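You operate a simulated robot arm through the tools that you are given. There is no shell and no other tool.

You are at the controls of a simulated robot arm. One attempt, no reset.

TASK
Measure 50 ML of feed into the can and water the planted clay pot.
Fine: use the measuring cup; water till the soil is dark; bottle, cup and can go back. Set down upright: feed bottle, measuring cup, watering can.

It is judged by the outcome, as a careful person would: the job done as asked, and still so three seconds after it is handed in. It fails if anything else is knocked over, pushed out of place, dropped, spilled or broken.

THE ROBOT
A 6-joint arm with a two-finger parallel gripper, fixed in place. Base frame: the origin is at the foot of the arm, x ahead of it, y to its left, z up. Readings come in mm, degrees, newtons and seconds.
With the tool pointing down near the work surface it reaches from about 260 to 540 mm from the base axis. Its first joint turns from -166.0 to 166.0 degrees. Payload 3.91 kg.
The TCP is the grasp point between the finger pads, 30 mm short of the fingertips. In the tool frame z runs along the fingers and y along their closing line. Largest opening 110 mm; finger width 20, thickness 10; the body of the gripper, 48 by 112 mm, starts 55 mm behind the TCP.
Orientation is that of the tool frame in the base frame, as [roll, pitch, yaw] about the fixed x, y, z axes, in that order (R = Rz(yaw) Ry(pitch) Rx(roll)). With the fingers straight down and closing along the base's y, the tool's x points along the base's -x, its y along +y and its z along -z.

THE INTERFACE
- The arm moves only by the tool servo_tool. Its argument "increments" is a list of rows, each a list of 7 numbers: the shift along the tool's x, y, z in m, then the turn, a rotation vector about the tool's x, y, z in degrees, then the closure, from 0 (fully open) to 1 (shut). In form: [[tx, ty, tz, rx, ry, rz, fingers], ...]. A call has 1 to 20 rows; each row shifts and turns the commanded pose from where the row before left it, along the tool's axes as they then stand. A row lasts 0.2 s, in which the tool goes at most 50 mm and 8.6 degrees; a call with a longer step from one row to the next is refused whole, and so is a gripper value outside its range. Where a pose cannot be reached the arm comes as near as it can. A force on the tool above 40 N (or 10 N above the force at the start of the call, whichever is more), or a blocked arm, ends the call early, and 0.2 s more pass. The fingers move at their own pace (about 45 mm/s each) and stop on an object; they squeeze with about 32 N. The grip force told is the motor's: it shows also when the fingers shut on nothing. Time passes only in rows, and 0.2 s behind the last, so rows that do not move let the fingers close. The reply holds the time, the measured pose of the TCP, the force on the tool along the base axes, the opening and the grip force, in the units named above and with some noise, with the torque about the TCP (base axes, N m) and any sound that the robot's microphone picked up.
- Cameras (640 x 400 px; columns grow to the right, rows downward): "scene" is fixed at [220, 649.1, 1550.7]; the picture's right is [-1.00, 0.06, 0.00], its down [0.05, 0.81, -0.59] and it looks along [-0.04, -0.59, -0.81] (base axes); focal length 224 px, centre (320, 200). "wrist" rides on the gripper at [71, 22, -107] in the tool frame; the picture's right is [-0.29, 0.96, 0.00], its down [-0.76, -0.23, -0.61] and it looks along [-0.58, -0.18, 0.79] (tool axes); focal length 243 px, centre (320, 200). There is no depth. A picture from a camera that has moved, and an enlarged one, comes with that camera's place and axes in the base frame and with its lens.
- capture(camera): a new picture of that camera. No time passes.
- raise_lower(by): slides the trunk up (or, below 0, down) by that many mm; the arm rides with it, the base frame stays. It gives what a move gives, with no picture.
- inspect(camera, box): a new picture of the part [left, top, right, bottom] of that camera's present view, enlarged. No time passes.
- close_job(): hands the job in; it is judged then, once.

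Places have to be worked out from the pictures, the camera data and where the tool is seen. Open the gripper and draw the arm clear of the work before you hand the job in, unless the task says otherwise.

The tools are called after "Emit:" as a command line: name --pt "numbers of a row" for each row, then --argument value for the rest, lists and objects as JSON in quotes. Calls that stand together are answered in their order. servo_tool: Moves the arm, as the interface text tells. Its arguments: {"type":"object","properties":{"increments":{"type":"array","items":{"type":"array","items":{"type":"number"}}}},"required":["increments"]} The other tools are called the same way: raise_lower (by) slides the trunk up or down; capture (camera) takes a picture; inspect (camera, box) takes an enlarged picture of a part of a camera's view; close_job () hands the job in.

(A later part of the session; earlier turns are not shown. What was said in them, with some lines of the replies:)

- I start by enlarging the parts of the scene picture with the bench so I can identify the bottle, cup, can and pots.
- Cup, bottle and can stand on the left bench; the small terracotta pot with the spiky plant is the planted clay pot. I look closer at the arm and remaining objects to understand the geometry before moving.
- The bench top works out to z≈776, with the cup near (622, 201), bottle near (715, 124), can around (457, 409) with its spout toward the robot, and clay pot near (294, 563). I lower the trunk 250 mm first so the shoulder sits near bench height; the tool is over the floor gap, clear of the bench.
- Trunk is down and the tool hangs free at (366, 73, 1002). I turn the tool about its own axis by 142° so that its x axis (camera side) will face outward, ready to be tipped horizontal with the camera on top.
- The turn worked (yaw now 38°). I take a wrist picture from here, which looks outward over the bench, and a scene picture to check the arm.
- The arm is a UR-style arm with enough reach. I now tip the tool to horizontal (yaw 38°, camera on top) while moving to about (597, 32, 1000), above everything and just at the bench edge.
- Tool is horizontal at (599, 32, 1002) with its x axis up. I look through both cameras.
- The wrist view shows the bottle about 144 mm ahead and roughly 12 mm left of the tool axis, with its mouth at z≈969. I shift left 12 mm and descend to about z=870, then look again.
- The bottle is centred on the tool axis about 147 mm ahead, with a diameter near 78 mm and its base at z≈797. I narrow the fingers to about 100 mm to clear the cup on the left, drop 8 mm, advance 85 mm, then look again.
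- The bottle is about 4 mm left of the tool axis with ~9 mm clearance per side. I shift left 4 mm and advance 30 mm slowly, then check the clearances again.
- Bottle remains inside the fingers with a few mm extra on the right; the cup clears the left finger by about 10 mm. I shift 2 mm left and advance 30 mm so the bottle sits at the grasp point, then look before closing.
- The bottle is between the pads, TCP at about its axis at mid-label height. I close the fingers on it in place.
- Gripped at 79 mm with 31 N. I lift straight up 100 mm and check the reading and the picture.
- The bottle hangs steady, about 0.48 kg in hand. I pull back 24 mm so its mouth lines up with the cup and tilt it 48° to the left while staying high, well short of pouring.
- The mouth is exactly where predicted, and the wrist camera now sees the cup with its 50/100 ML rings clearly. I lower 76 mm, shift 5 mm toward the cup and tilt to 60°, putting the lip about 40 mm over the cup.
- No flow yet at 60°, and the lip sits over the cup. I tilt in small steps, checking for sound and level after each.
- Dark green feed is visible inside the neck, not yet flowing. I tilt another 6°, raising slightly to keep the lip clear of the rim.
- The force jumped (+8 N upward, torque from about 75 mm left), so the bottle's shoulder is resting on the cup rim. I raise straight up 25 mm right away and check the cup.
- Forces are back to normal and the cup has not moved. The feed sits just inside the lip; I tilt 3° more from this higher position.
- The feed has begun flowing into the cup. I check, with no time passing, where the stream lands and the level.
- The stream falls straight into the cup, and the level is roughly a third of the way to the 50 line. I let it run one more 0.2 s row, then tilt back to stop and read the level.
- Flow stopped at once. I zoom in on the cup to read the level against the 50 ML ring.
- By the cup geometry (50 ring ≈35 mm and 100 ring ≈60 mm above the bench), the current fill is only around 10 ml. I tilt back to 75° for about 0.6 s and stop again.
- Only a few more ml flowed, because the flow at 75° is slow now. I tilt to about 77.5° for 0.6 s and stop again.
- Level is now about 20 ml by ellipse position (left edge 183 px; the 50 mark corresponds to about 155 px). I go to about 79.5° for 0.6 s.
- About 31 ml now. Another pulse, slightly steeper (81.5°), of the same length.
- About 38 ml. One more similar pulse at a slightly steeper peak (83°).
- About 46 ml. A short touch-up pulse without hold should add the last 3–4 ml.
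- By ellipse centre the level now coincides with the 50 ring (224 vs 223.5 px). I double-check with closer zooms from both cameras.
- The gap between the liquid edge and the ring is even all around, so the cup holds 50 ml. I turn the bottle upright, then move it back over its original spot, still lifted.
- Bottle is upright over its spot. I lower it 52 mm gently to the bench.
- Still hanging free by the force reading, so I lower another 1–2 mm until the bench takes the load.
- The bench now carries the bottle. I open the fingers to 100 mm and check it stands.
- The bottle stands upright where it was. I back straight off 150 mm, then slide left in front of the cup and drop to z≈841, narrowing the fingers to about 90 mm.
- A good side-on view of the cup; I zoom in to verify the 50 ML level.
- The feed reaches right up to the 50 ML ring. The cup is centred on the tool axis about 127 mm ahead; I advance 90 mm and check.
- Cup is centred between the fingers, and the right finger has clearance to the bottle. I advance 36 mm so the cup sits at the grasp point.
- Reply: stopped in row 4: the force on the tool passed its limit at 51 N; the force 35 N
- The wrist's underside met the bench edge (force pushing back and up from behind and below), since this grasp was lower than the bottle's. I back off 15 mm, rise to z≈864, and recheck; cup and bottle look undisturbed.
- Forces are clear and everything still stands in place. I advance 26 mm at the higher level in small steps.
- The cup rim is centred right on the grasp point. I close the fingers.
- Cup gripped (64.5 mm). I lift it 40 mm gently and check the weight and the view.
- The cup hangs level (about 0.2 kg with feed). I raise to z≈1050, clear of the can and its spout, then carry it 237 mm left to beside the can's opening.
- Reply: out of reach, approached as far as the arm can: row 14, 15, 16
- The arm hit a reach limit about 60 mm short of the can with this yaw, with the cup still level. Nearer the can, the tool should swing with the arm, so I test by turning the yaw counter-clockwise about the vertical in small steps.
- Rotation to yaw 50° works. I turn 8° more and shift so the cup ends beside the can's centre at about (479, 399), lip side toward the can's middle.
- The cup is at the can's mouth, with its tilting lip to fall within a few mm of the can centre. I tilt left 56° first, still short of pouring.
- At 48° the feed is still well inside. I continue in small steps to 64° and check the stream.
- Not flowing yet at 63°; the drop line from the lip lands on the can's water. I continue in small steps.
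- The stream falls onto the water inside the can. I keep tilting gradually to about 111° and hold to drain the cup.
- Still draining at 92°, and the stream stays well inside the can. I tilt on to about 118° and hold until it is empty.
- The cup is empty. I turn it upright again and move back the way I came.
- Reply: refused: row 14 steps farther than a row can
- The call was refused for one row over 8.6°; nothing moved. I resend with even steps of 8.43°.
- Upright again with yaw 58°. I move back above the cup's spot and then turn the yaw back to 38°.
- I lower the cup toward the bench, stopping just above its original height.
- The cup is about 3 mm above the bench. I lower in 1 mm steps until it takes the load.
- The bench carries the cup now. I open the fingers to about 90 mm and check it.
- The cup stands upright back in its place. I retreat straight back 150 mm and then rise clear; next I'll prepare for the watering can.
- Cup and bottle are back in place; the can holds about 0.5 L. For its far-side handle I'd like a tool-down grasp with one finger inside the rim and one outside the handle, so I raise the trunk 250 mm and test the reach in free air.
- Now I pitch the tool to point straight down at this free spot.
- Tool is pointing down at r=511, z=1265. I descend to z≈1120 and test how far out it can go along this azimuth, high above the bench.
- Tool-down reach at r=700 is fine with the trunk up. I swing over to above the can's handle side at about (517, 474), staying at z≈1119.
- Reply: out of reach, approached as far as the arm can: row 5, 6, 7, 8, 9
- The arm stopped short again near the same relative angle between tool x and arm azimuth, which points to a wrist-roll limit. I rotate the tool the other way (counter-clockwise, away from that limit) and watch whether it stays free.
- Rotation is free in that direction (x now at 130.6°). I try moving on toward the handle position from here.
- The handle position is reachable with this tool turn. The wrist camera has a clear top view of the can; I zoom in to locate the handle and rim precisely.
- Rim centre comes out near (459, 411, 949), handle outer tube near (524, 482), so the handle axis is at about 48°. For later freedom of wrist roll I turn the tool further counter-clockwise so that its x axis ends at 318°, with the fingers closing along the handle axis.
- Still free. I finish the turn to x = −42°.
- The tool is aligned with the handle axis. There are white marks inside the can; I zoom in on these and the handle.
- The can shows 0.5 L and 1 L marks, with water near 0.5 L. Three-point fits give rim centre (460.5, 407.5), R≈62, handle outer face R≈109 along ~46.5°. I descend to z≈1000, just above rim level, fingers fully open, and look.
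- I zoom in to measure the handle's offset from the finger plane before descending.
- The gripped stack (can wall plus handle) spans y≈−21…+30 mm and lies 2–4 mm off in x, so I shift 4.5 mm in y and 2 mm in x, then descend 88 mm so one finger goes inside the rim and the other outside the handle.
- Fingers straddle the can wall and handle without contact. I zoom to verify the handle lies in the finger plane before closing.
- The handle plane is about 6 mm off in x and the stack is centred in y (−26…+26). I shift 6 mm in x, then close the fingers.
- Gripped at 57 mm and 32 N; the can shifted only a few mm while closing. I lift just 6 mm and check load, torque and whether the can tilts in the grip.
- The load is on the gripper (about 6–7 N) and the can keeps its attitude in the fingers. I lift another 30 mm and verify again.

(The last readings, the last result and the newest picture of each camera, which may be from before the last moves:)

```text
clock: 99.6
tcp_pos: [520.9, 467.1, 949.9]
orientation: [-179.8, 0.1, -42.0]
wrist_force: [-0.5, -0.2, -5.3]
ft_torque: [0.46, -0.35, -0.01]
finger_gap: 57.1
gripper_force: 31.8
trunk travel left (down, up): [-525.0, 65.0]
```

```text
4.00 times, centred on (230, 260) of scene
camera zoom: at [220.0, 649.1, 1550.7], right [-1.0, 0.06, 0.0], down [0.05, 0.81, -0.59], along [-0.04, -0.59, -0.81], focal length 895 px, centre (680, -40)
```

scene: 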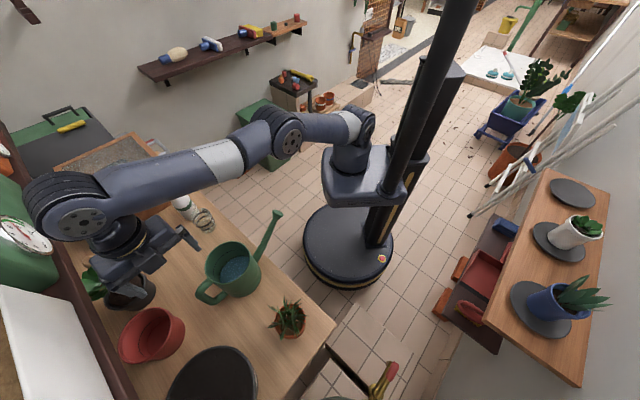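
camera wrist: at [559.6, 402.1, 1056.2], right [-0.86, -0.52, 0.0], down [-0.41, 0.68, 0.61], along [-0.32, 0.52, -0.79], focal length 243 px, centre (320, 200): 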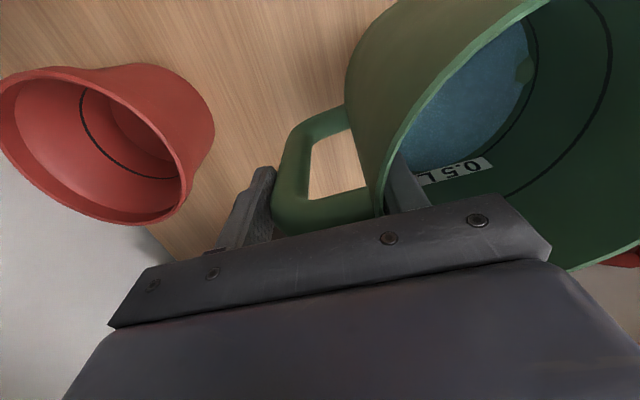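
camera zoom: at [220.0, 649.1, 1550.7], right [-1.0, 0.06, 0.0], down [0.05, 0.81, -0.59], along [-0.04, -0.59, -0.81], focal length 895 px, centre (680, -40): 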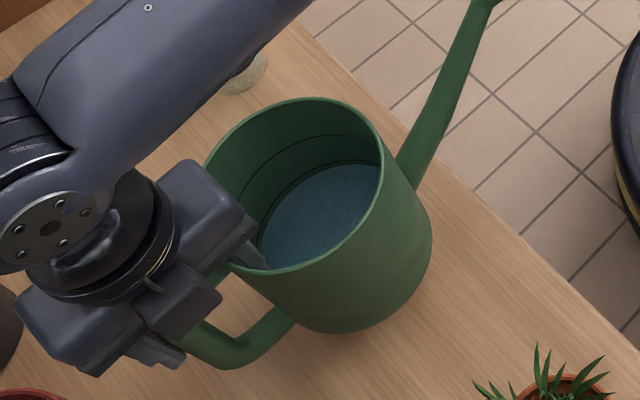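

The can is fully carried, level and rigid in the grip. I raise it to z≈1105 so its base clears everything on the bench.

Emit:
servo_tool --pt "0 0 -0.015 0 0 0 1" --pt "0 0 -0.022 0 0 0 1" --pt "0 0 -0.025 0 0 0 1" --pt "0 0 -0.025 0 0 0 1" --pt "0 0 -0.025 0 0 0 1" --pt "0 0 -0.025 0 0 0 1" --pt "0 0 -0.015 0 0 0 1" --pt "0 0 -0.005 0 0 0 1" --pt "0 0 0 0 0 0 1"

Emit:
capture --camera "wrist"

Emit:
capture --camera "scene"

```text
clock: 101.6
tcp_pos: [520.2, 465.1, 1108.4]
orientation: [179.9, 0.1, -42.0]
wrist_force: [-0.4, 0.6, -6.1]
ft_torque: [0.45, -0.39, -0.01]
finger_gap: 57.2
gripper_force: 31.8
trunk travel left (down, up): [-525.0, 65.0]
```

```text
taken
camera wrist: at [560.0, 401.7, 1213.6], right [-0.86, -0.52, 0.0], down [-0.41, 0.68, 0.61], along [-0.32, 0.52, -0.79], focal length 243 px, centre (320, 200)
```

wrist: 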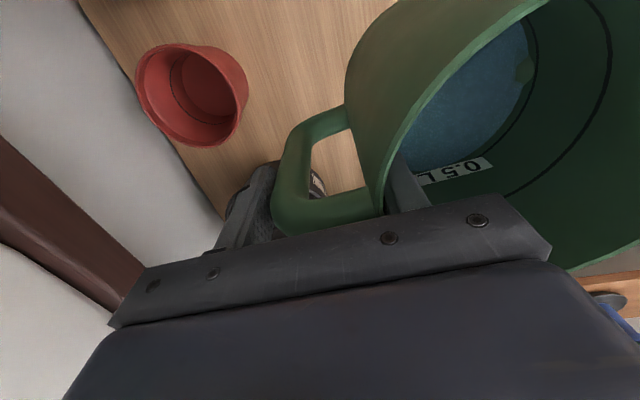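

```text
taken
```

scene: 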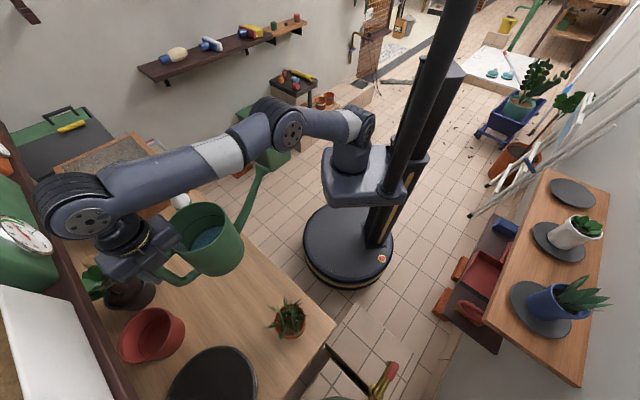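

Everything is stable. I now turn the can slowly clockwise (about 99°) about the vertical so its spout will point left along the bench toward the pot.

Emit:
servo_tool --pt "0 0 0 0 0 3 1" --pt "0 0 0 0 0 5 1" --pt "0 0 0 0 0 5 1" --pt "0 0 0 0 0 5 1" --pt "0 0 0 0 0 5 1" --pt "0 0 0 0 0 5 1" --pt "0 0 0 0 0 5 1" --pt "0 0 0 0 0 5 1" --pt "0 0 0 0 0 5 1" --pt "0 0 0 0 0 5 1" --pt "0 0 0 0 0 5 1" --pt "0 0 0 0 0 5 1" --pt "0 0 0 0 0 5 1" --pt "0 0 0 0 0 5 1" --pt "0 0 0 0 0 3 1" --pt "0 0 0 0 0 0 1"

Emit:
capture --camera "scene"

```text
clock: 105.0
tcp_pos: [520.9, 466.0, 1106.3]
orientation: [179.9, 0.1, -113.0]
wrist_force: [-1.4, 0.0, -5.3]
ft_torque: [-0.22, -0.56, 0.02]
finger_gap: 57.0
gripper_force: 32.2
trunk travel left (down, up): [-525.0, 65.0]
```

```text
taken
```

scene: 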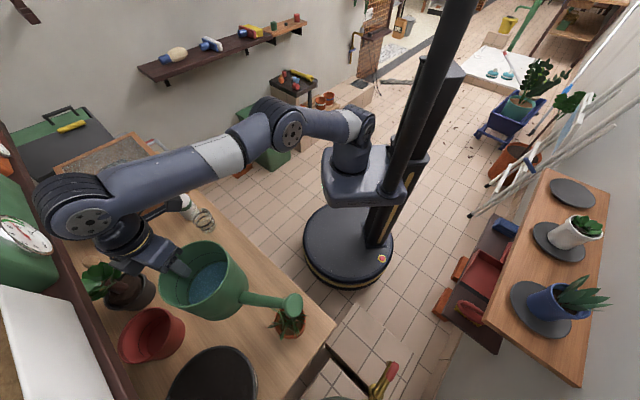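

The can is turned most of the way; its spout already points toward the pot. I turn 17° more and bring the can in to about (492, 387, 1116), which puts the spout tip above the pot once tilted.

Emit:
servo_tool --pt "0 0 0 0 0 4 1" --pt "0 0 0 0 0 5 1" --pt "0 0 0 0 0 5 1" --pt "0 0 0 0 0 3 1" --pt "0.01 -0.0036 -0.0013 0 0 0 1" --pt "0.0198 -0.0071 -0.0025 0 0 0 1" --pt "0.0198 -0.0071 -0.0025 0 0 0 1" --pt "0.0198 -0.0071 -0.0025 0 0 0 1" --pt "0.0099 -0.0034 -0.0012 0 0 0 1" --pt "0 0 0 0 0 0 1"

Emit:
capture --camera "scene"

Emit:
inspect --camera "scene" --box '[200, 230, 360, 350]'

Emit:
capture --camera "wrist"

```text
clock: 107.2
tcp_pos: [491.7, 385.8, 1115.7]
orientation: [179.9, 0.0, -129.9]
wrist_force: [-0.1, -0.3, -6.2]
ft_torque: [-0.36, -0.47, 0.0]
finger_gap: 57.0
gripper_force: 31.8
trunk travel left (down, up): [-525.0, 65.0]
```

```text
taken
```

scene: 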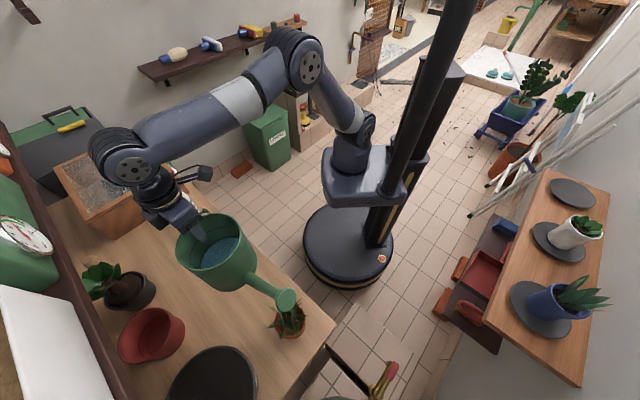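

```text
3.33 times, centred on (280, 290) of scene
camera zoom: at [220.0, 649.1, 1550.7], right [-1.0, 0.06, 0.0], down [0.05, 0.81, -0.59], along [-0.04, -0.59, -0.81], focal length 746 px, centre (453, -100)
```

zoom: 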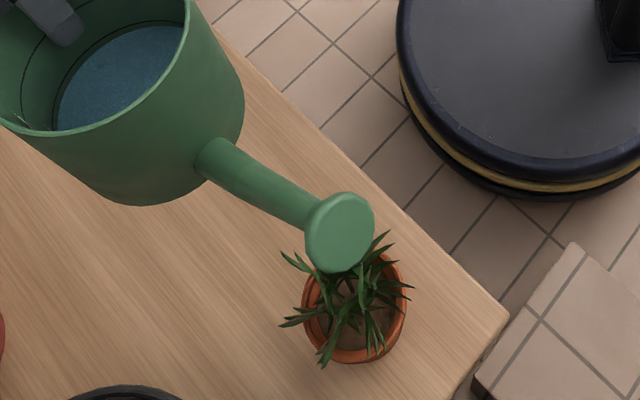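

```text
taken
camera wrist: at [429.8, 345.7, 1223.0], right [-0.55, 0.84, 0.0], down [0.67, 0.43, 0.61], along [0.51, 0.33, -0.79], focal length 243 px, centre (320, 200)
```

wrist: 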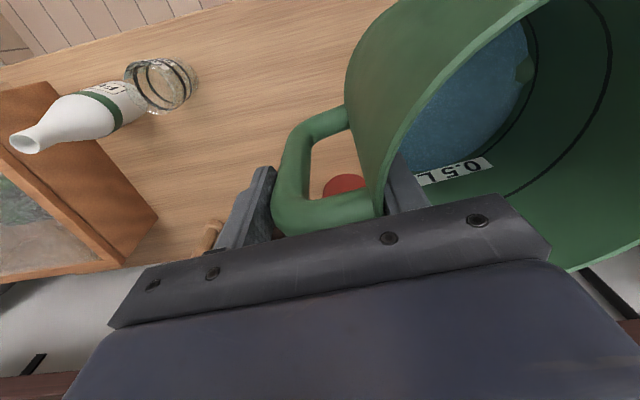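

The spout tip sits where predicted, and the pour plane is lined up with the pot. I tilt the spout down slowly to 20° (still short of pouring) and check.

Emit:
servo_tool --pt "0 0 0 2 0 0 1" --pt "0 0 0 3 0 0 1" --pt "0 0 0 3 0 0 1" --pt "0 0 0 3 0 0 1" --pt "0 0 0 3 0 0 1" --pt "0 0 0 3 0 0 1" --pt "0 0 0 3 0 0 1" --pt "0 0 0 0 0 0 1"

Emit:
inspect --camera "scene" --box '[200, 230, 360, 350]'

Emit:
capture --camera "wrist"

```text
clock: 109.0
tcp_pos: [491.3, 386.6, 1115.6]
orientation: [-160.2, 0.1, -130.1]
wrist_force: [-0.5, 0.2, -5.7]
ft_torque: [-0.29, -0.39, 0.03]
finger_gap: 57.0
gripper_force: 32.2
trunk travel left (down, up): [-525.0, 65.0]
```

```text
3.33 times, centred on (280, 290) of scene
camera zoom: at [220.0, 649.1, 1550.7], right [-1.0, 0.06, 0.0], down [0.05, 0.81, -0.59], along [-0.04, -0.59, -0.81], focal length 746 px, centre (453, -100)
```

zoom: 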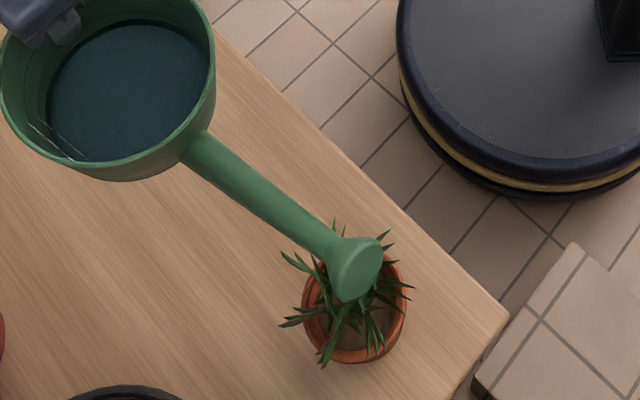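

```text
taken
camera wrist: at [402.6, 368.9, 1209.6], right [-0.5, 0.8, -0.33], down [0.5, 0.58, 0.65], along [0.71, 0.17, -0.69], focal length 243 px, centre (320, 200)
```

wrist: 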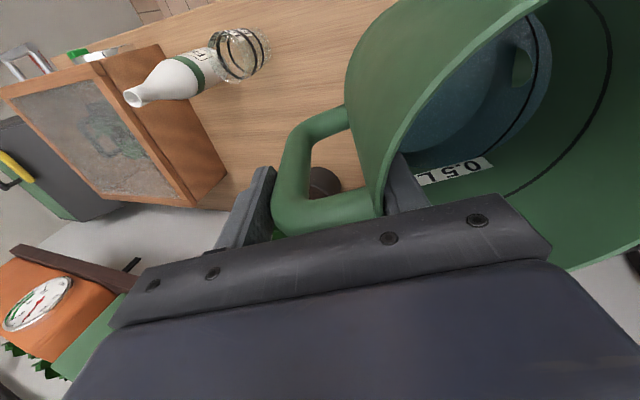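

Grip is holding and the tip is approaching over the pot. I continue tilting to 29° and check for flow.

Emit:
servo_tool --pt "0 0 0 3 0 0 1" --pt "0 0 0 3 0 0 1" --pt "0 0 0 3 0 0 1" --pt "0 0 0 0 0 0 1"

Emit:
inspect --camera "scene" --box '[240, 270, 340, 345]'

```text
clock: 110.0
tcp_pos: [491.8, 388.5, 1116.9]
orientation: [-151.1, 0.0, -130.0]
wrist_force: [-0.1, -0.2, -5.9]
ft_torque: [-0.23, -0.29, -0.01]
finger_gap: 56.9
gripper_force: 32.2
trunk travel left (down, up): [-525.0, 65.0]
```

```text
5.33 times, centred on (290, 308) of scene
camera zoom: at [220.0, 649.1, 1550.7], right [-1.0, 0.06, 0.0], down [0.05, 0.81, -0.59], along [-0.04, -0.59, -0.81], focal length 1194 px, centre (480, -373)
```

zoom: 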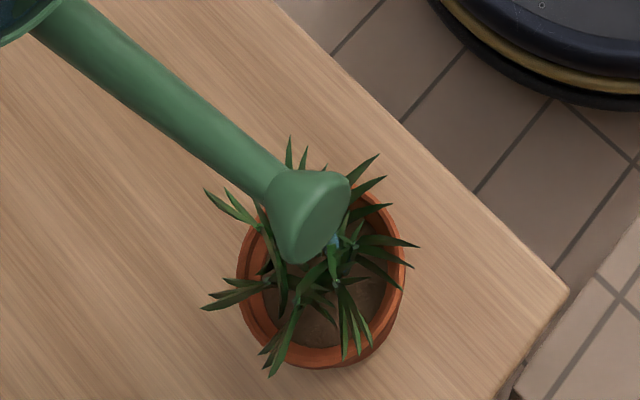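

There's a hint of blue at the rose, so water is starting to flow. I zoom in to see where it lands.

Emit:
inspect --camera "scene" --box '[272, 295, 324, 345]'

```text
8.00 times, centred on (298, 320) of scene
camera zoom: at [220.0, 649.1, 1550.7], right [-1.0, 0.06, 0.0], down [0.05, 0.81, -0.59], along [-0.04, -0.59, -0.81], focal length 1791 px, centre (496, -760)
```

zoom: 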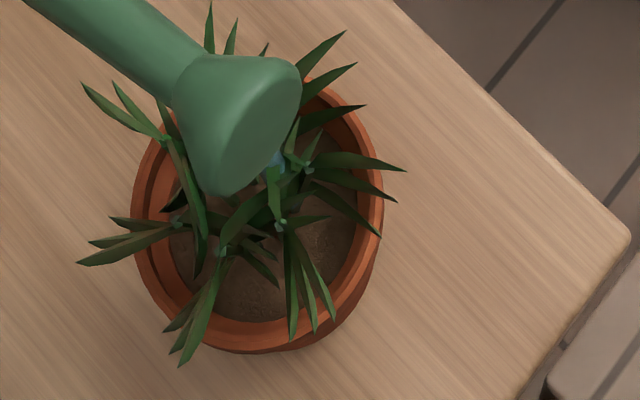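

A thin stream is falling from the rose into the pot. I shift the tip about 15 mm back toward the pot's centre and let it run a moment at this slight tilt.

Emit:
servo_tool --pt "-0.004 -0.0066 0.0036 0 0 0 1" --pt "-0.004 -0.0066 0.0036 0 0 0 1" --pt "0 0 0 0 0 0 1" --pt "0 0 0 0 0 0 1"

Emit:
inspect --camera "scene" --box '[272, 295, 324, 345]'

```text
clock: 111.0
tcp_pos: [510.1, 384.0, 1116.2]
orientation: [-151.1, 0.0, -130.0]
wrist_force: [0.1, 0.1, -5.4]
ft_torque: [-0.21, -0.27, -0.02]
finger_gap: 57.2
gripper_force: 32.0
trunk travel left (down, up): [-525.0, 65.0]
```

```text
8.00 times, centred on (298, 320) of scene
camera zoom: at [220.0, 649.1, 1550.7], right [-1.0, 0.06, 0.0], down [0.05, 0.81, -0.59], along [-0.04, -0.59, -0.81], focal length 1791 px, centre (496, -760)
```

zoom: 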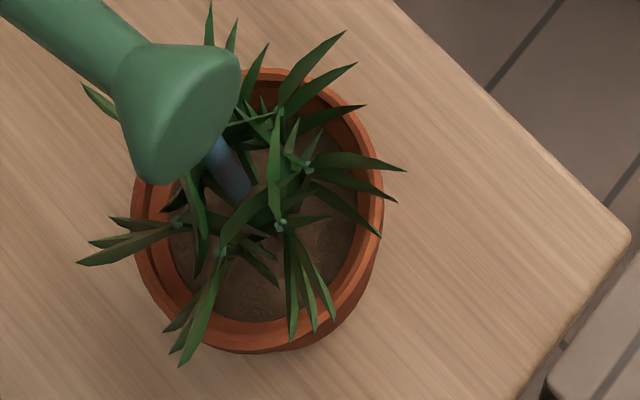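

The stream now lands right at the pot's centre. I hold for about a second and watch the soil.

Emit:
servo_tool --pt "0 0 0 0 0 0 1" --pt "0 0 0 0 0 0 1" --pt "0 0 0 0 0 0 1" --pt "0 0 0 0 0 0 1" --pt "0 0 0 0 0 0 1"

Emit:
inspect --camera "scene" --box '[272, 295, 324, 345]'

```text
clock: 112.2
tcp_pos: [508.7, 384.4, 1116.6]
orientation: [-151.1, 0.0, -130.0]
wrist_force: [-0.5, 0.3, -4.6]
ft_torque: [-0.2, -0.23, -0.01]
finger_gap: 57.1
gripper_force: 32.1
trunk travel left (down, up): [-525.0, 65.0]
```

```text
8.00 times, centred on (298, 320) of scene
camera zoom: at [220.0, 649.1, 1550.7], right [-1.0, 0.06, 0.0], down [0.05, 0.81, -0.59], along [-0.04, -0.59, -0.81], focal length 1791 px, centre (496, -760)
```

zoom: 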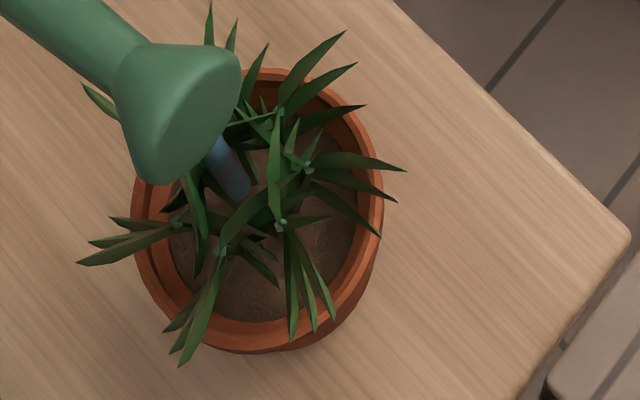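

No obvious darkening yet. I continue another second with 1° more tilt.

Emit:
servo_tool --pt "0 0 0 1 0 0 1" --pt "0 0 0 0 0 0 1" --pt "0 0 0 0 0 0 1" --pt "0 0 0 0 0 0 1" --pt "0 0 0 0 0 0 1"

Emit:
inspect --camera "scene" --box '[272, 295, 324, 345]'

```text
clock: 113.4
tcp_pos: [508.3, 384.5, 1117.6]
orientation: [-150.1, 0.1, -130.0]
wrist_force: [0.0, 0.8, -5.6]
ft_torque: [-0.18, -0.26, 0.0]
finger_gap: 56.9
gripper_force: 32.1
trunk travel left (down, up): [-525.0, 65.0]
```

```text
8.00 times, centred on (298, 320) of scene
camera zoom: at [220.0, 649.1, 1550.7], right [-1.0, 0.06, 0.0], down [0.05, 0.81, -0.59], along [-0.04, -0.59, -0.81], focal length 1791 px, centre (496, -760)
```

zoom: 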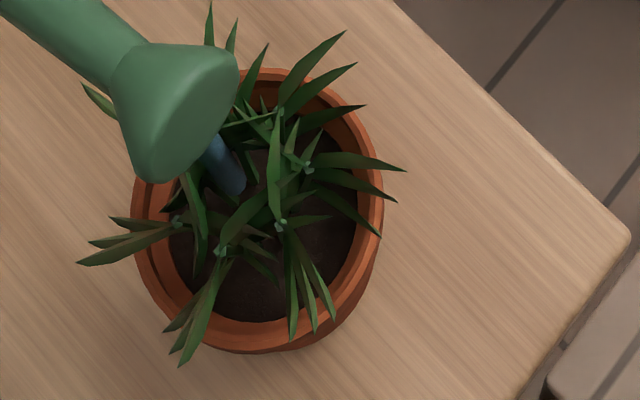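

The soil has turned distinctly dark. I let it run just 0.4 s more for margin, then tilt back to stop the flow.

Emit:
servo_tool --pt "0 0 0 0 0 0 1" --pt "0 0 0 -3 0 0 1" --pt "0 0 0 -4 0 0 1" --pt "0 0 0 -4 0 0 1" --pt "0 0 0 -4 0 0 1" --pt "0 0 0 0 0 0 1"

Emit:
inspect --camera "scene" --box '[272, 295, 324, 345]'

Emit:
capture --camera "wrist"

```text
clock: 114.8
tcp_pos: [507.2, 384.3, 1117.0]
orientation: [-165.3, 0.1, -130.0]
wrist_force: [-0.2, -0.6, -4.7]
ft_torque: [-0.29, -0.31, 0.02]
finger_gap: 57.2
gripper_force: 32.2
trunk travel left (down, up): [-525.0, 65.0]
```

```text
8.00 times, centred on (298, 320) of scene
camera zoom: at [220.0, 649.1, 1550.7], right [-1.0, 0.06, 0.0], down [0.05, 0.81, -0.59], along [-0.04, -0.59, -0.81], focal length 1791 px, centre (496, -760)
```

zoom: 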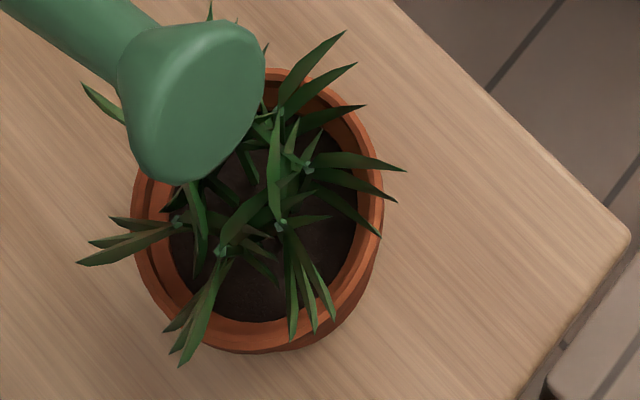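

```text
taken
camera wrist: at [425.8, 359.6, 1214.3], right [-0.52, 0.82, -0.24], down [0.54, 0.54, 0.65], along [0.66, 0.21, -0.72], focal length 243 px, centre (320, 200)
```

wrist: 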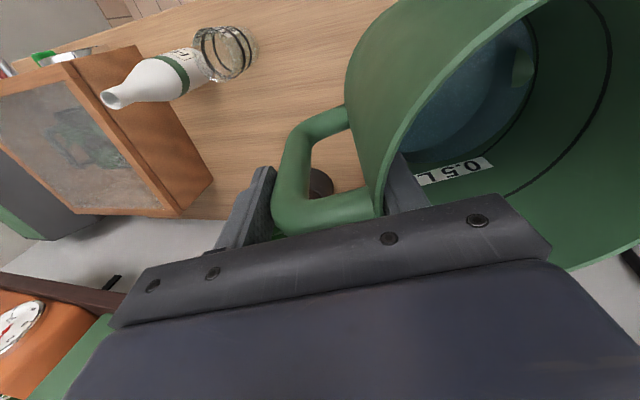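

The soil is dark throughout, flow has stopped, and nothing spilled. I level the can and move it back to where I turned it.

Emit:
servo_tool --pt "0 0 0 -4 0 0 1" --pt "0 0 0 -4 0 0 1" --pt "0 0 0 -4 0 0 1" --pt "0 0 0 -2.7 0 0 1" --pt "0 0 0 0 0 0 1" --pt "-0.0108 0.0066 0 0 0 0 1" --pt "-0.0178 0.0106 0 0 0 0 1" --pt "-0.0178 0.0106 0 0 0 0 1" --pt "-0.0178 0.0106 0 0 0 0 1" --pt "-0.007 0.004 0 0 0 0 1" --pt "0 0 0 0 0 0 1"

Emit:
capture --camera "scene"

Emit:
inspect --camera "scene" --box '[250, 280, 346, 350]'

```text
clock: 117.2
tcp_pos: [521.7, 466.8, 1114.9]
orientation: [-179.8, 0.0, -130.0]
wrist_force: [-0.7, -0.4, -4.1]
ft_torque: [-0.29, -0.36, 0.01]
finger_gap: 57.3
gripper_force: 31.6
trunk travel left (down, up): [-525.0, 65.0]
```

```text
taken
```

scene: 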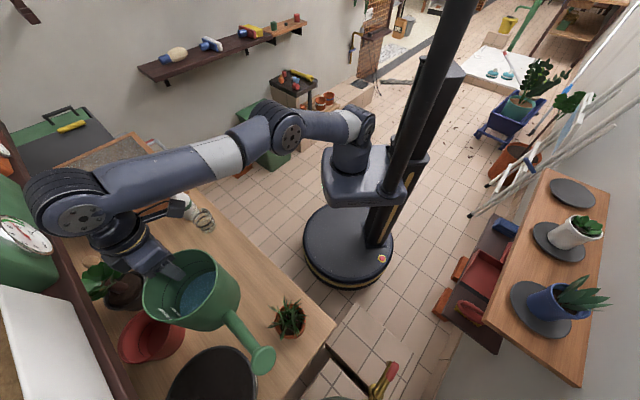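

```text
5.71 times, centred on (298, 315) of scene
camera zoom: at [220.0, 649.1, 1550.7], right [-1.0, 0.06, 0.0], down [0.05, 0.81, -0.59], along [-0.04, -0.59, -0.81], focal length 1279 px, centre (446, -457)
```

zoom: 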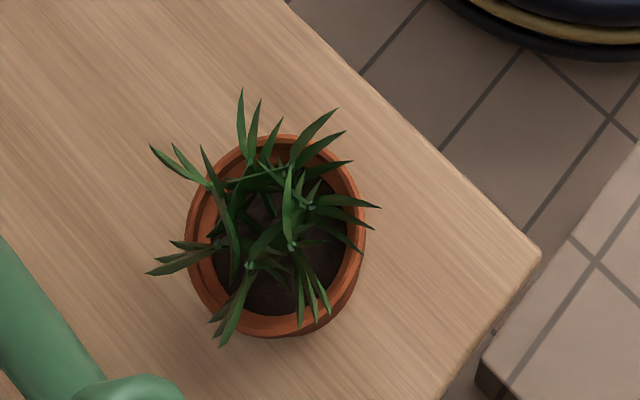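

The unobstructed view confirms dark soil and a dry bench. I turn the can back counter-clockwise by 88°.

Emit:
servo_tool --pt "0 0 0 0 0 -3 1" --pt "0 0 0 0 0 -5 1" --pt "0 0 0 0 0 -5 1" --pt "0 0 0 0 0 -5 1" --pt "0 0 0 0 0 -5 1" --pt "0 0 0 0 0 -5 1" --pt "0 0 0 0 0 -5 1" --pt "0 0 0 0 0 -5 1" --pt "0 0 0 0 0 -5 1" --pt "0 0 0 0 0 -5 1" --pt "0 0 0 0 0 -5 1" --pt "0 0 0 0 0 -5 1" --pt "0 0 0 0 0 -5 1" --pt "0 0 0 0 0 -5 1" --pt "0 0 0 0 0 -5 1" --pt "0 0 0 0 0 -5 1" --pt "0 0 0 0 0 -5 1" --pt "0 0 0 0 0 -5 1" --pt "0 0 0 0 0 0 1"

Emit:
capture --camera "wrist"

Emit:
inspect --camera "scene" --box '[130, 160, 322, 310]'

```text
clock: 121.2
tcp_pos: [520.9, 465.5, 1116.1]
orientation: [-180.0, -0.2, -41.8]
wrist_force: [0.3, 0.2, -5.4]
ft_torque: [0.34, -0.31, 0.01]
finger_gap: 57.2
gripper_force: 31.6
trunk travel left (down, up): [-525.0, 65.0]
```

```text
taken
camera wrist: at [559.8, 401.9, 1223.5], right [-0.86, -0.52, 0.0], down [-0.41, 0.68, 0.61], along [-0.31, 0.52, -0.8], focal length 243 px, centre (320, 200)
```

wrist: 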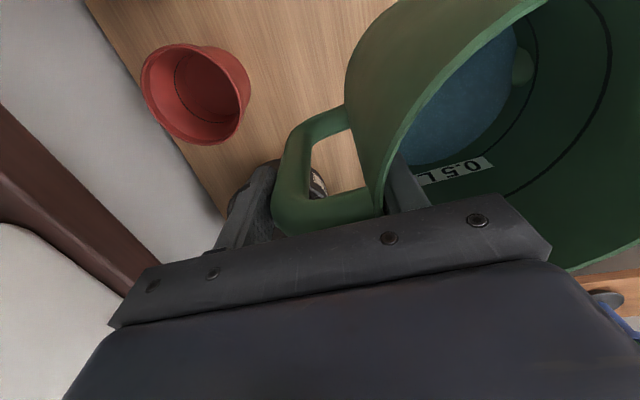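

```text
2.67 times, centred on (226, 235) of scene
camera zoom: at [220.0, 649.1, 1550.7], right [-1.0, 0.06, 0.0], down [0.05, 0.81, -0.59], along [-0.04, -0.59, -0.81], focal length 597 px, centre (571, 107)
```

zoom: 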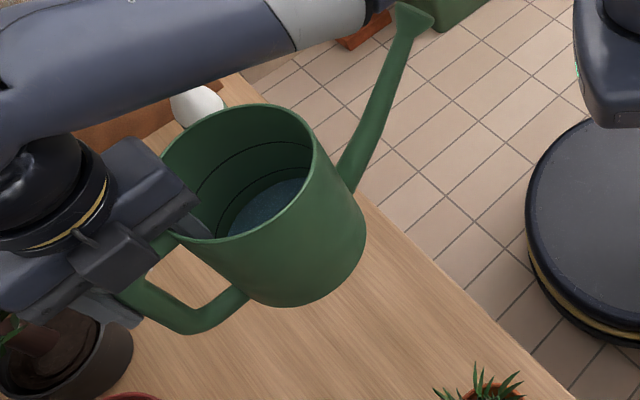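

The can is back above its spot in its original direction. I shift 5 mm to undo the slide from gripping and lower it to just above the bench.

Emit:
servo_tool --pt "-0.005 0 0.01 0 0 0 1" --pt "0 0 0.02 0 0 0 1" --pt "0 0 0.025 0 0 0 1" --pt "0 0 0.025 0 0 0 1" --pt "0 0 0.025 0 0 0 1" --pt "0 0 0.025 0 0 0 1" --pt "0 0 0.025 0 0 0 1" --pt "0 0 0.02 0 0 0 1" --pt "0 0 0.012 0 0 0 1" --pt "0 0 0.007 0 0 0 1" --pt "0 0 0 0 0 0 1"

Emit:
inspect --camera "scene" --box '[150, 210, 310, 310]'

```text
clock: 123.6
tcp_pos: [516.8, 468.6, 922.7]
orientation: [180.0, -0.1, -42.0]
wrist_force: [-0.2, -0.8, -4.5]
ft_torque: [0.36, -0.31, 0.03]
finger_gap: 57.3
gripper_force: 31.9
trunk travel left (down, up): [-525.0, 65.0]
```

```text
4.00 times, centred on (230, 260) of scene
camera zoom: at [220.0, 649.1, 1550.7], right [-1.0, 0.06, 0.0], down [0.05, 0.81, -0.59], along [-0.04, -0.59, -0.81], focal length 895 px, centre (680, -40)
```

zoom: 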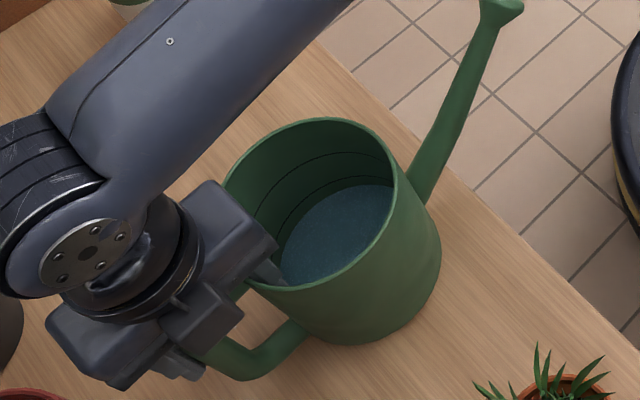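

About 8 mm to go. I lower slowly and watch the load.

Emit:
servo_tool --pt "0 0 0.002 0 0 0 1" --pt "0 0 0.002 0 0 0 1" --pt "0 0 0.002 0 0 0 1" --pt "0 0 0.001 0 0 0 1" --pt "0 0 0 0 0 0 1"

```text
clock: 124.8
tcp_pos: [519.5, 468.4, 915.9]
orientation: [-179.9, -0.3, -42.0]
wrist_force: [-0.4, -0.5, -4.9]
ft_torque: [0.38, -0.29, 0.01]
finger_gap: 57.0
gripper_force: 31.9
trunk travel left (down, up): [-525.0, 65.0]
```

Emit:
servo_tool --pt "0 0 0.001 0 0 0 1" --pt "0 0 0.001 0 0 0 1" --pt "0 0 0 0 0 0 1"

```text
clock: 125.6
tcp_pos: [518.5, 469.5, 915.1]
orientation: [-179.8, -0.1, -42.0]
wrist_force: [0.2, -0.1, 1.8]
ft_torque: [-0.08, 0.32, 0.12]
finger_gap: 57.0
gripper_force: 31.6
trunk travel left (down, up): [-525.0, 65.0]
```

The bench now carries the can. I open the fingers in steps and check that it stands level.

Emit:
servo_tool --pt "0 0 0.0003 0 0 0 0.44" --pt "0 0 0 0 0 0 0.36" --pt "0 0 0 0 0 0 0.24" --pt "0 0 0 0 0 0 0.12" --pt "0 0 0 0 0 0 0.05" --pt "0 0 0 0 0 0 0.05"

Emit:
capture --camera "wrist"

Emit:
inspect --camera "scene" --box '[150, 210, 310, 310]'

```text
clock: 127.0
tcp_pos: [518.3, 468.9, 913.7]
orientation: [-179.8, -0.2, -42.0]
wrist_force: [-0.2, -0.5, -0.9]
ft_torque: [-0.04, -0.01, 0.02]
finger_gap: 104.7
gripper_force: 0.0
trunk travel left (down, up): [-525.0, 65.0]
```

```text
taken
camera wrist: at [556.8, 404.6, 1020.5], right [-0.86, -0.52, 0.0], down [-0.41, 0.68, 0.61], along [-0.31, 0.52, -0.8], focal length 243 px, centre (320, 200)
```

wrist: 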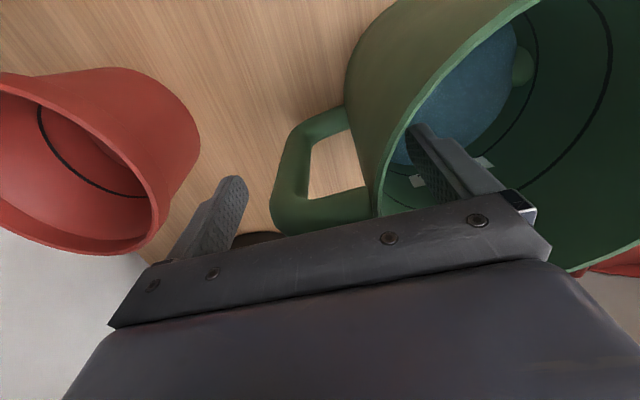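

```text
4.00 times, centred on (230, 260) of scene
camera zoom: at [220.0, 649.1, 1550.7], right [-1.0, 0.06, 0.0], down [0.05, 0.81, -0.59], along [-0.04, -0.59, -0.81], focal length 895 px, centre (680, -40)
```

zoom: 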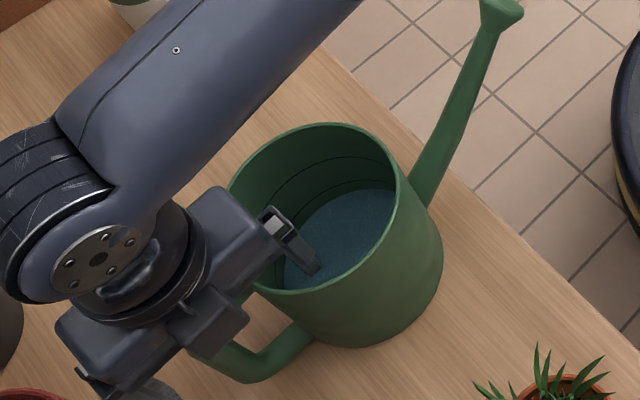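

The can stands upright at its place with the fingers clear of it. I raise the tool straight up out of the can.

Emit:
servo_tool --pt "0 0 -0.01 0 0 0 0.05" --pt "0 0 -0.02 0 0 0 0.05" --pt "0 0 -0.025 0 0 0 0.05" --pt "0 0 -0.03 0 0 0 0.05" --pt "0 0 -0.03 0 0 0 0.05" --pt "0 0 -0.03 0 0 0 0.05" --pt "0 0 -0.03 0 0 0 0.05" --pt "0 0 -0.03 0 0 0 0.05" --pt "0 0 0 0 0 0 0.05"

Emit:
capture --camera "wrist"

Emit:
capture --camera "scene"

```text
clock: 129.0
tcp_pos: [517.4, 467.9, 1118.5]
orientation: [-179.9, -0.2, -42.0]
wrist_force: [-0.7, 0.6, 0.1]
ft_torque: [0.03, -0.01, 0.0]
finger_gap: 104.3
gripper_force: 0.0
trunk travel left (down, up): [-525.0, 65.0]
```

```text
taken
camera wrist: at [556.4, 404.5, 1226.2], right [-0.86, -0.52, 0.0], down [-0.41, 0.68, 0.61], along [-0.31, 0.52, -0.8], focal length 243 px, centre (320, 200)
```

wrist: 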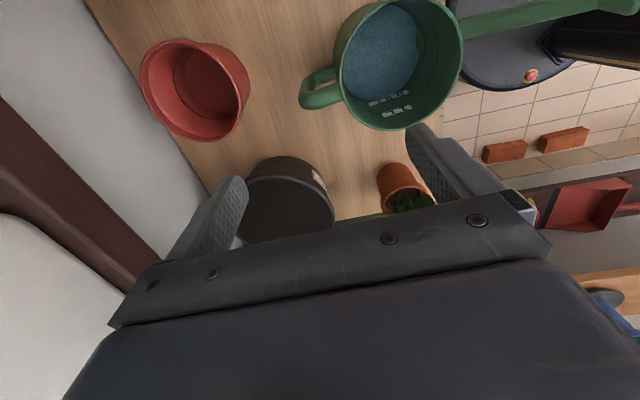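

```text
taken
```

scene: 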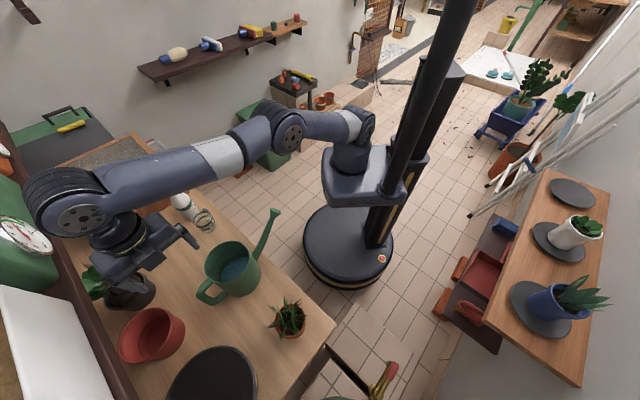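

The can is at the same picture position as at the start. I draw the arm back toward the robot, up and clear of the bench, and then inspect everything.

Emit:
servo_tool --pt "0.01398 0.03496 -0.01444 0 0 0 0" --pt "0.01398 0.03496 -0.01444 0 0 0 0" --pt "0.01398 0.03496 -0.01444 0 0 0 0" --pt "0.01398 0.03496 -0.01444 0 0 0 0" --pt "0.01398 0.03496 -0.01444 0 0 0 0" --pt "0.01398 0.03496 -0.01444 0 0 0 0" --pt "0.01398 0.03496 -0.01444 0 0 0 0" --pt "0.01398 0.03496 -0.01444 0 0 0 0" --pt "0.01398 0.03496 -0.01444 0 0 0 0" --pt "0 0 0 0 0 0 0" --pt "0 0 0 0 0 0 0"

Emit:
capture --camera "scene"

Emit:
inspect --camera "scene" --box '[40, 160, 240, 285]'

Emit:
inspect --camera "scene" --box '[80, 240, 336, 400]'

Emit:
inspect --camera "scene" --box '[250, 280, 346, 340]'

```text
clock: 131.4
tcp_pos: [400.7, 150.1, 1248.1]
orientation: [-179.9, 0.0, -42.0]
wrist_force: [0.2, 0.8, 0.4]
ft_torque: [-0.02, 0.01, -0.02]
finger_gap: 110.0
gripper_force: 0.0
trunk travel left (down, up): [-525.0, 65.0]
```

```text
taken
```

scene: 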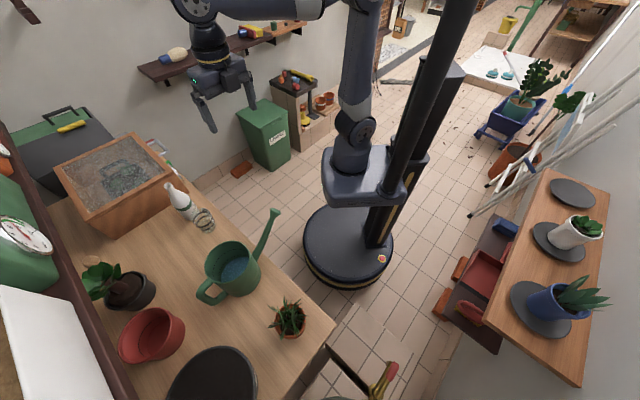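

```text
3.20 times, centred on (140, 222) of scene
camera zoom: at [220.0, 649.1, 1550.7], right [-1.0, 0.06, 0.0], down [0.05, 0.81, -0.59], along [-0.04, -0.59, -0.81], focal length 716 px, centre (896, 128)
```

zoom: 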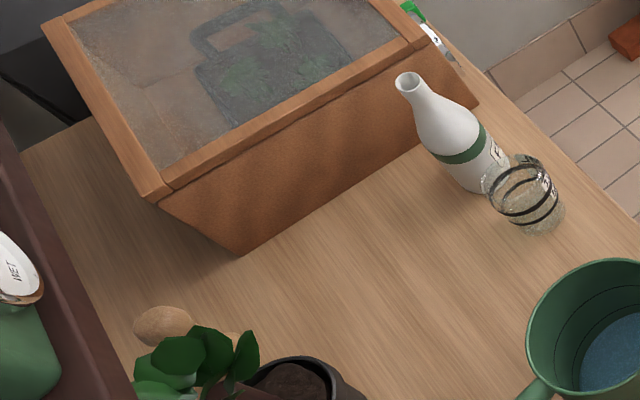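

```text
2.50 times, centred on (208, 320) of scene
camera zoom: at [220.0, 649.1, 1550.7], right [-1.0, 0.06, 0.0], down [0.05, 0.81, -0.59], along [-0.04, -0.59, -0.81], focal length 560 px, centre (600, -100)
```

zoom: 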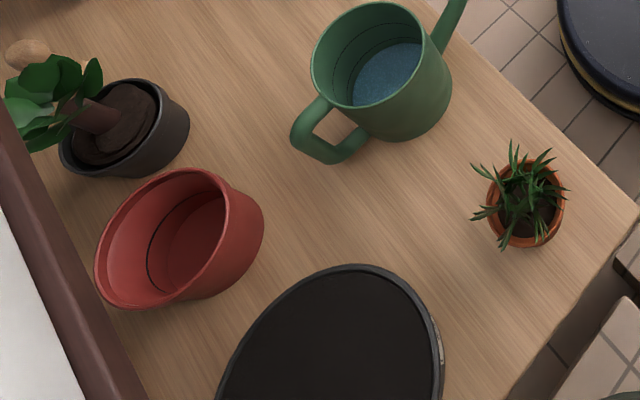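

```text
6.67 times, centred on (298, 310) of scene
camera zoom: at [220.0, 649.1, 1550.7], right [-1.0, 0.06, 0.0], down [0.05, 0.81, -0.59], along [-0.04, -0.59, -0.81], focal length 1492 px, centre (467, -533)
```

zoom: 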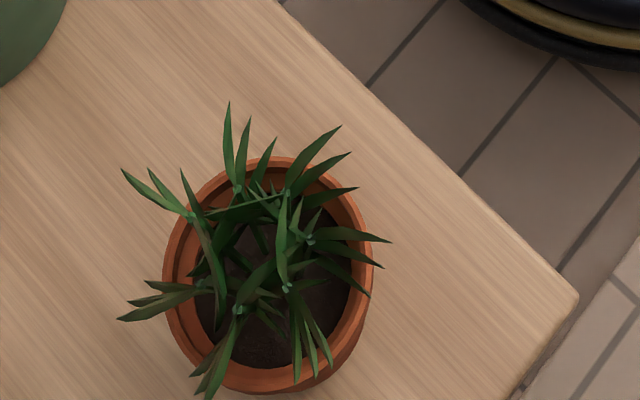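

The bottle, empty measuring cup and can all stand upright where they were. The clay pot's soil is dark all over, nothing spilled or moved, and the gripper is open with the arm clear. I hand the job in.

Emit:
close_job

```text
The job is handed in.
```

I measured about 50 ML of feed into the can with the measuring cup and watered the planted clay pot until its soil was dark all over. The job is handed in.

- **Feed measure:** I judged the level by eye against the 50 ML ring, so it could be off by a few ML. The cup was emptied fully into the can.
- **Back in place:** The feed bottle, measuring cup and watering can all stand upright where they started, to within a few mm. The can slid a few mm while I gripped it, and I shifted it back when setting it down.
- **Bumps:** The bottle rested briefly on the cup rim while I was lining up the pour. Later the wrist touched the bench edge as I reached for the cup. Nothing moved either time.
- **Final check:** The last pictures show no spills and nothing knocked over. The gripper is open and the arm is clear of the bench.
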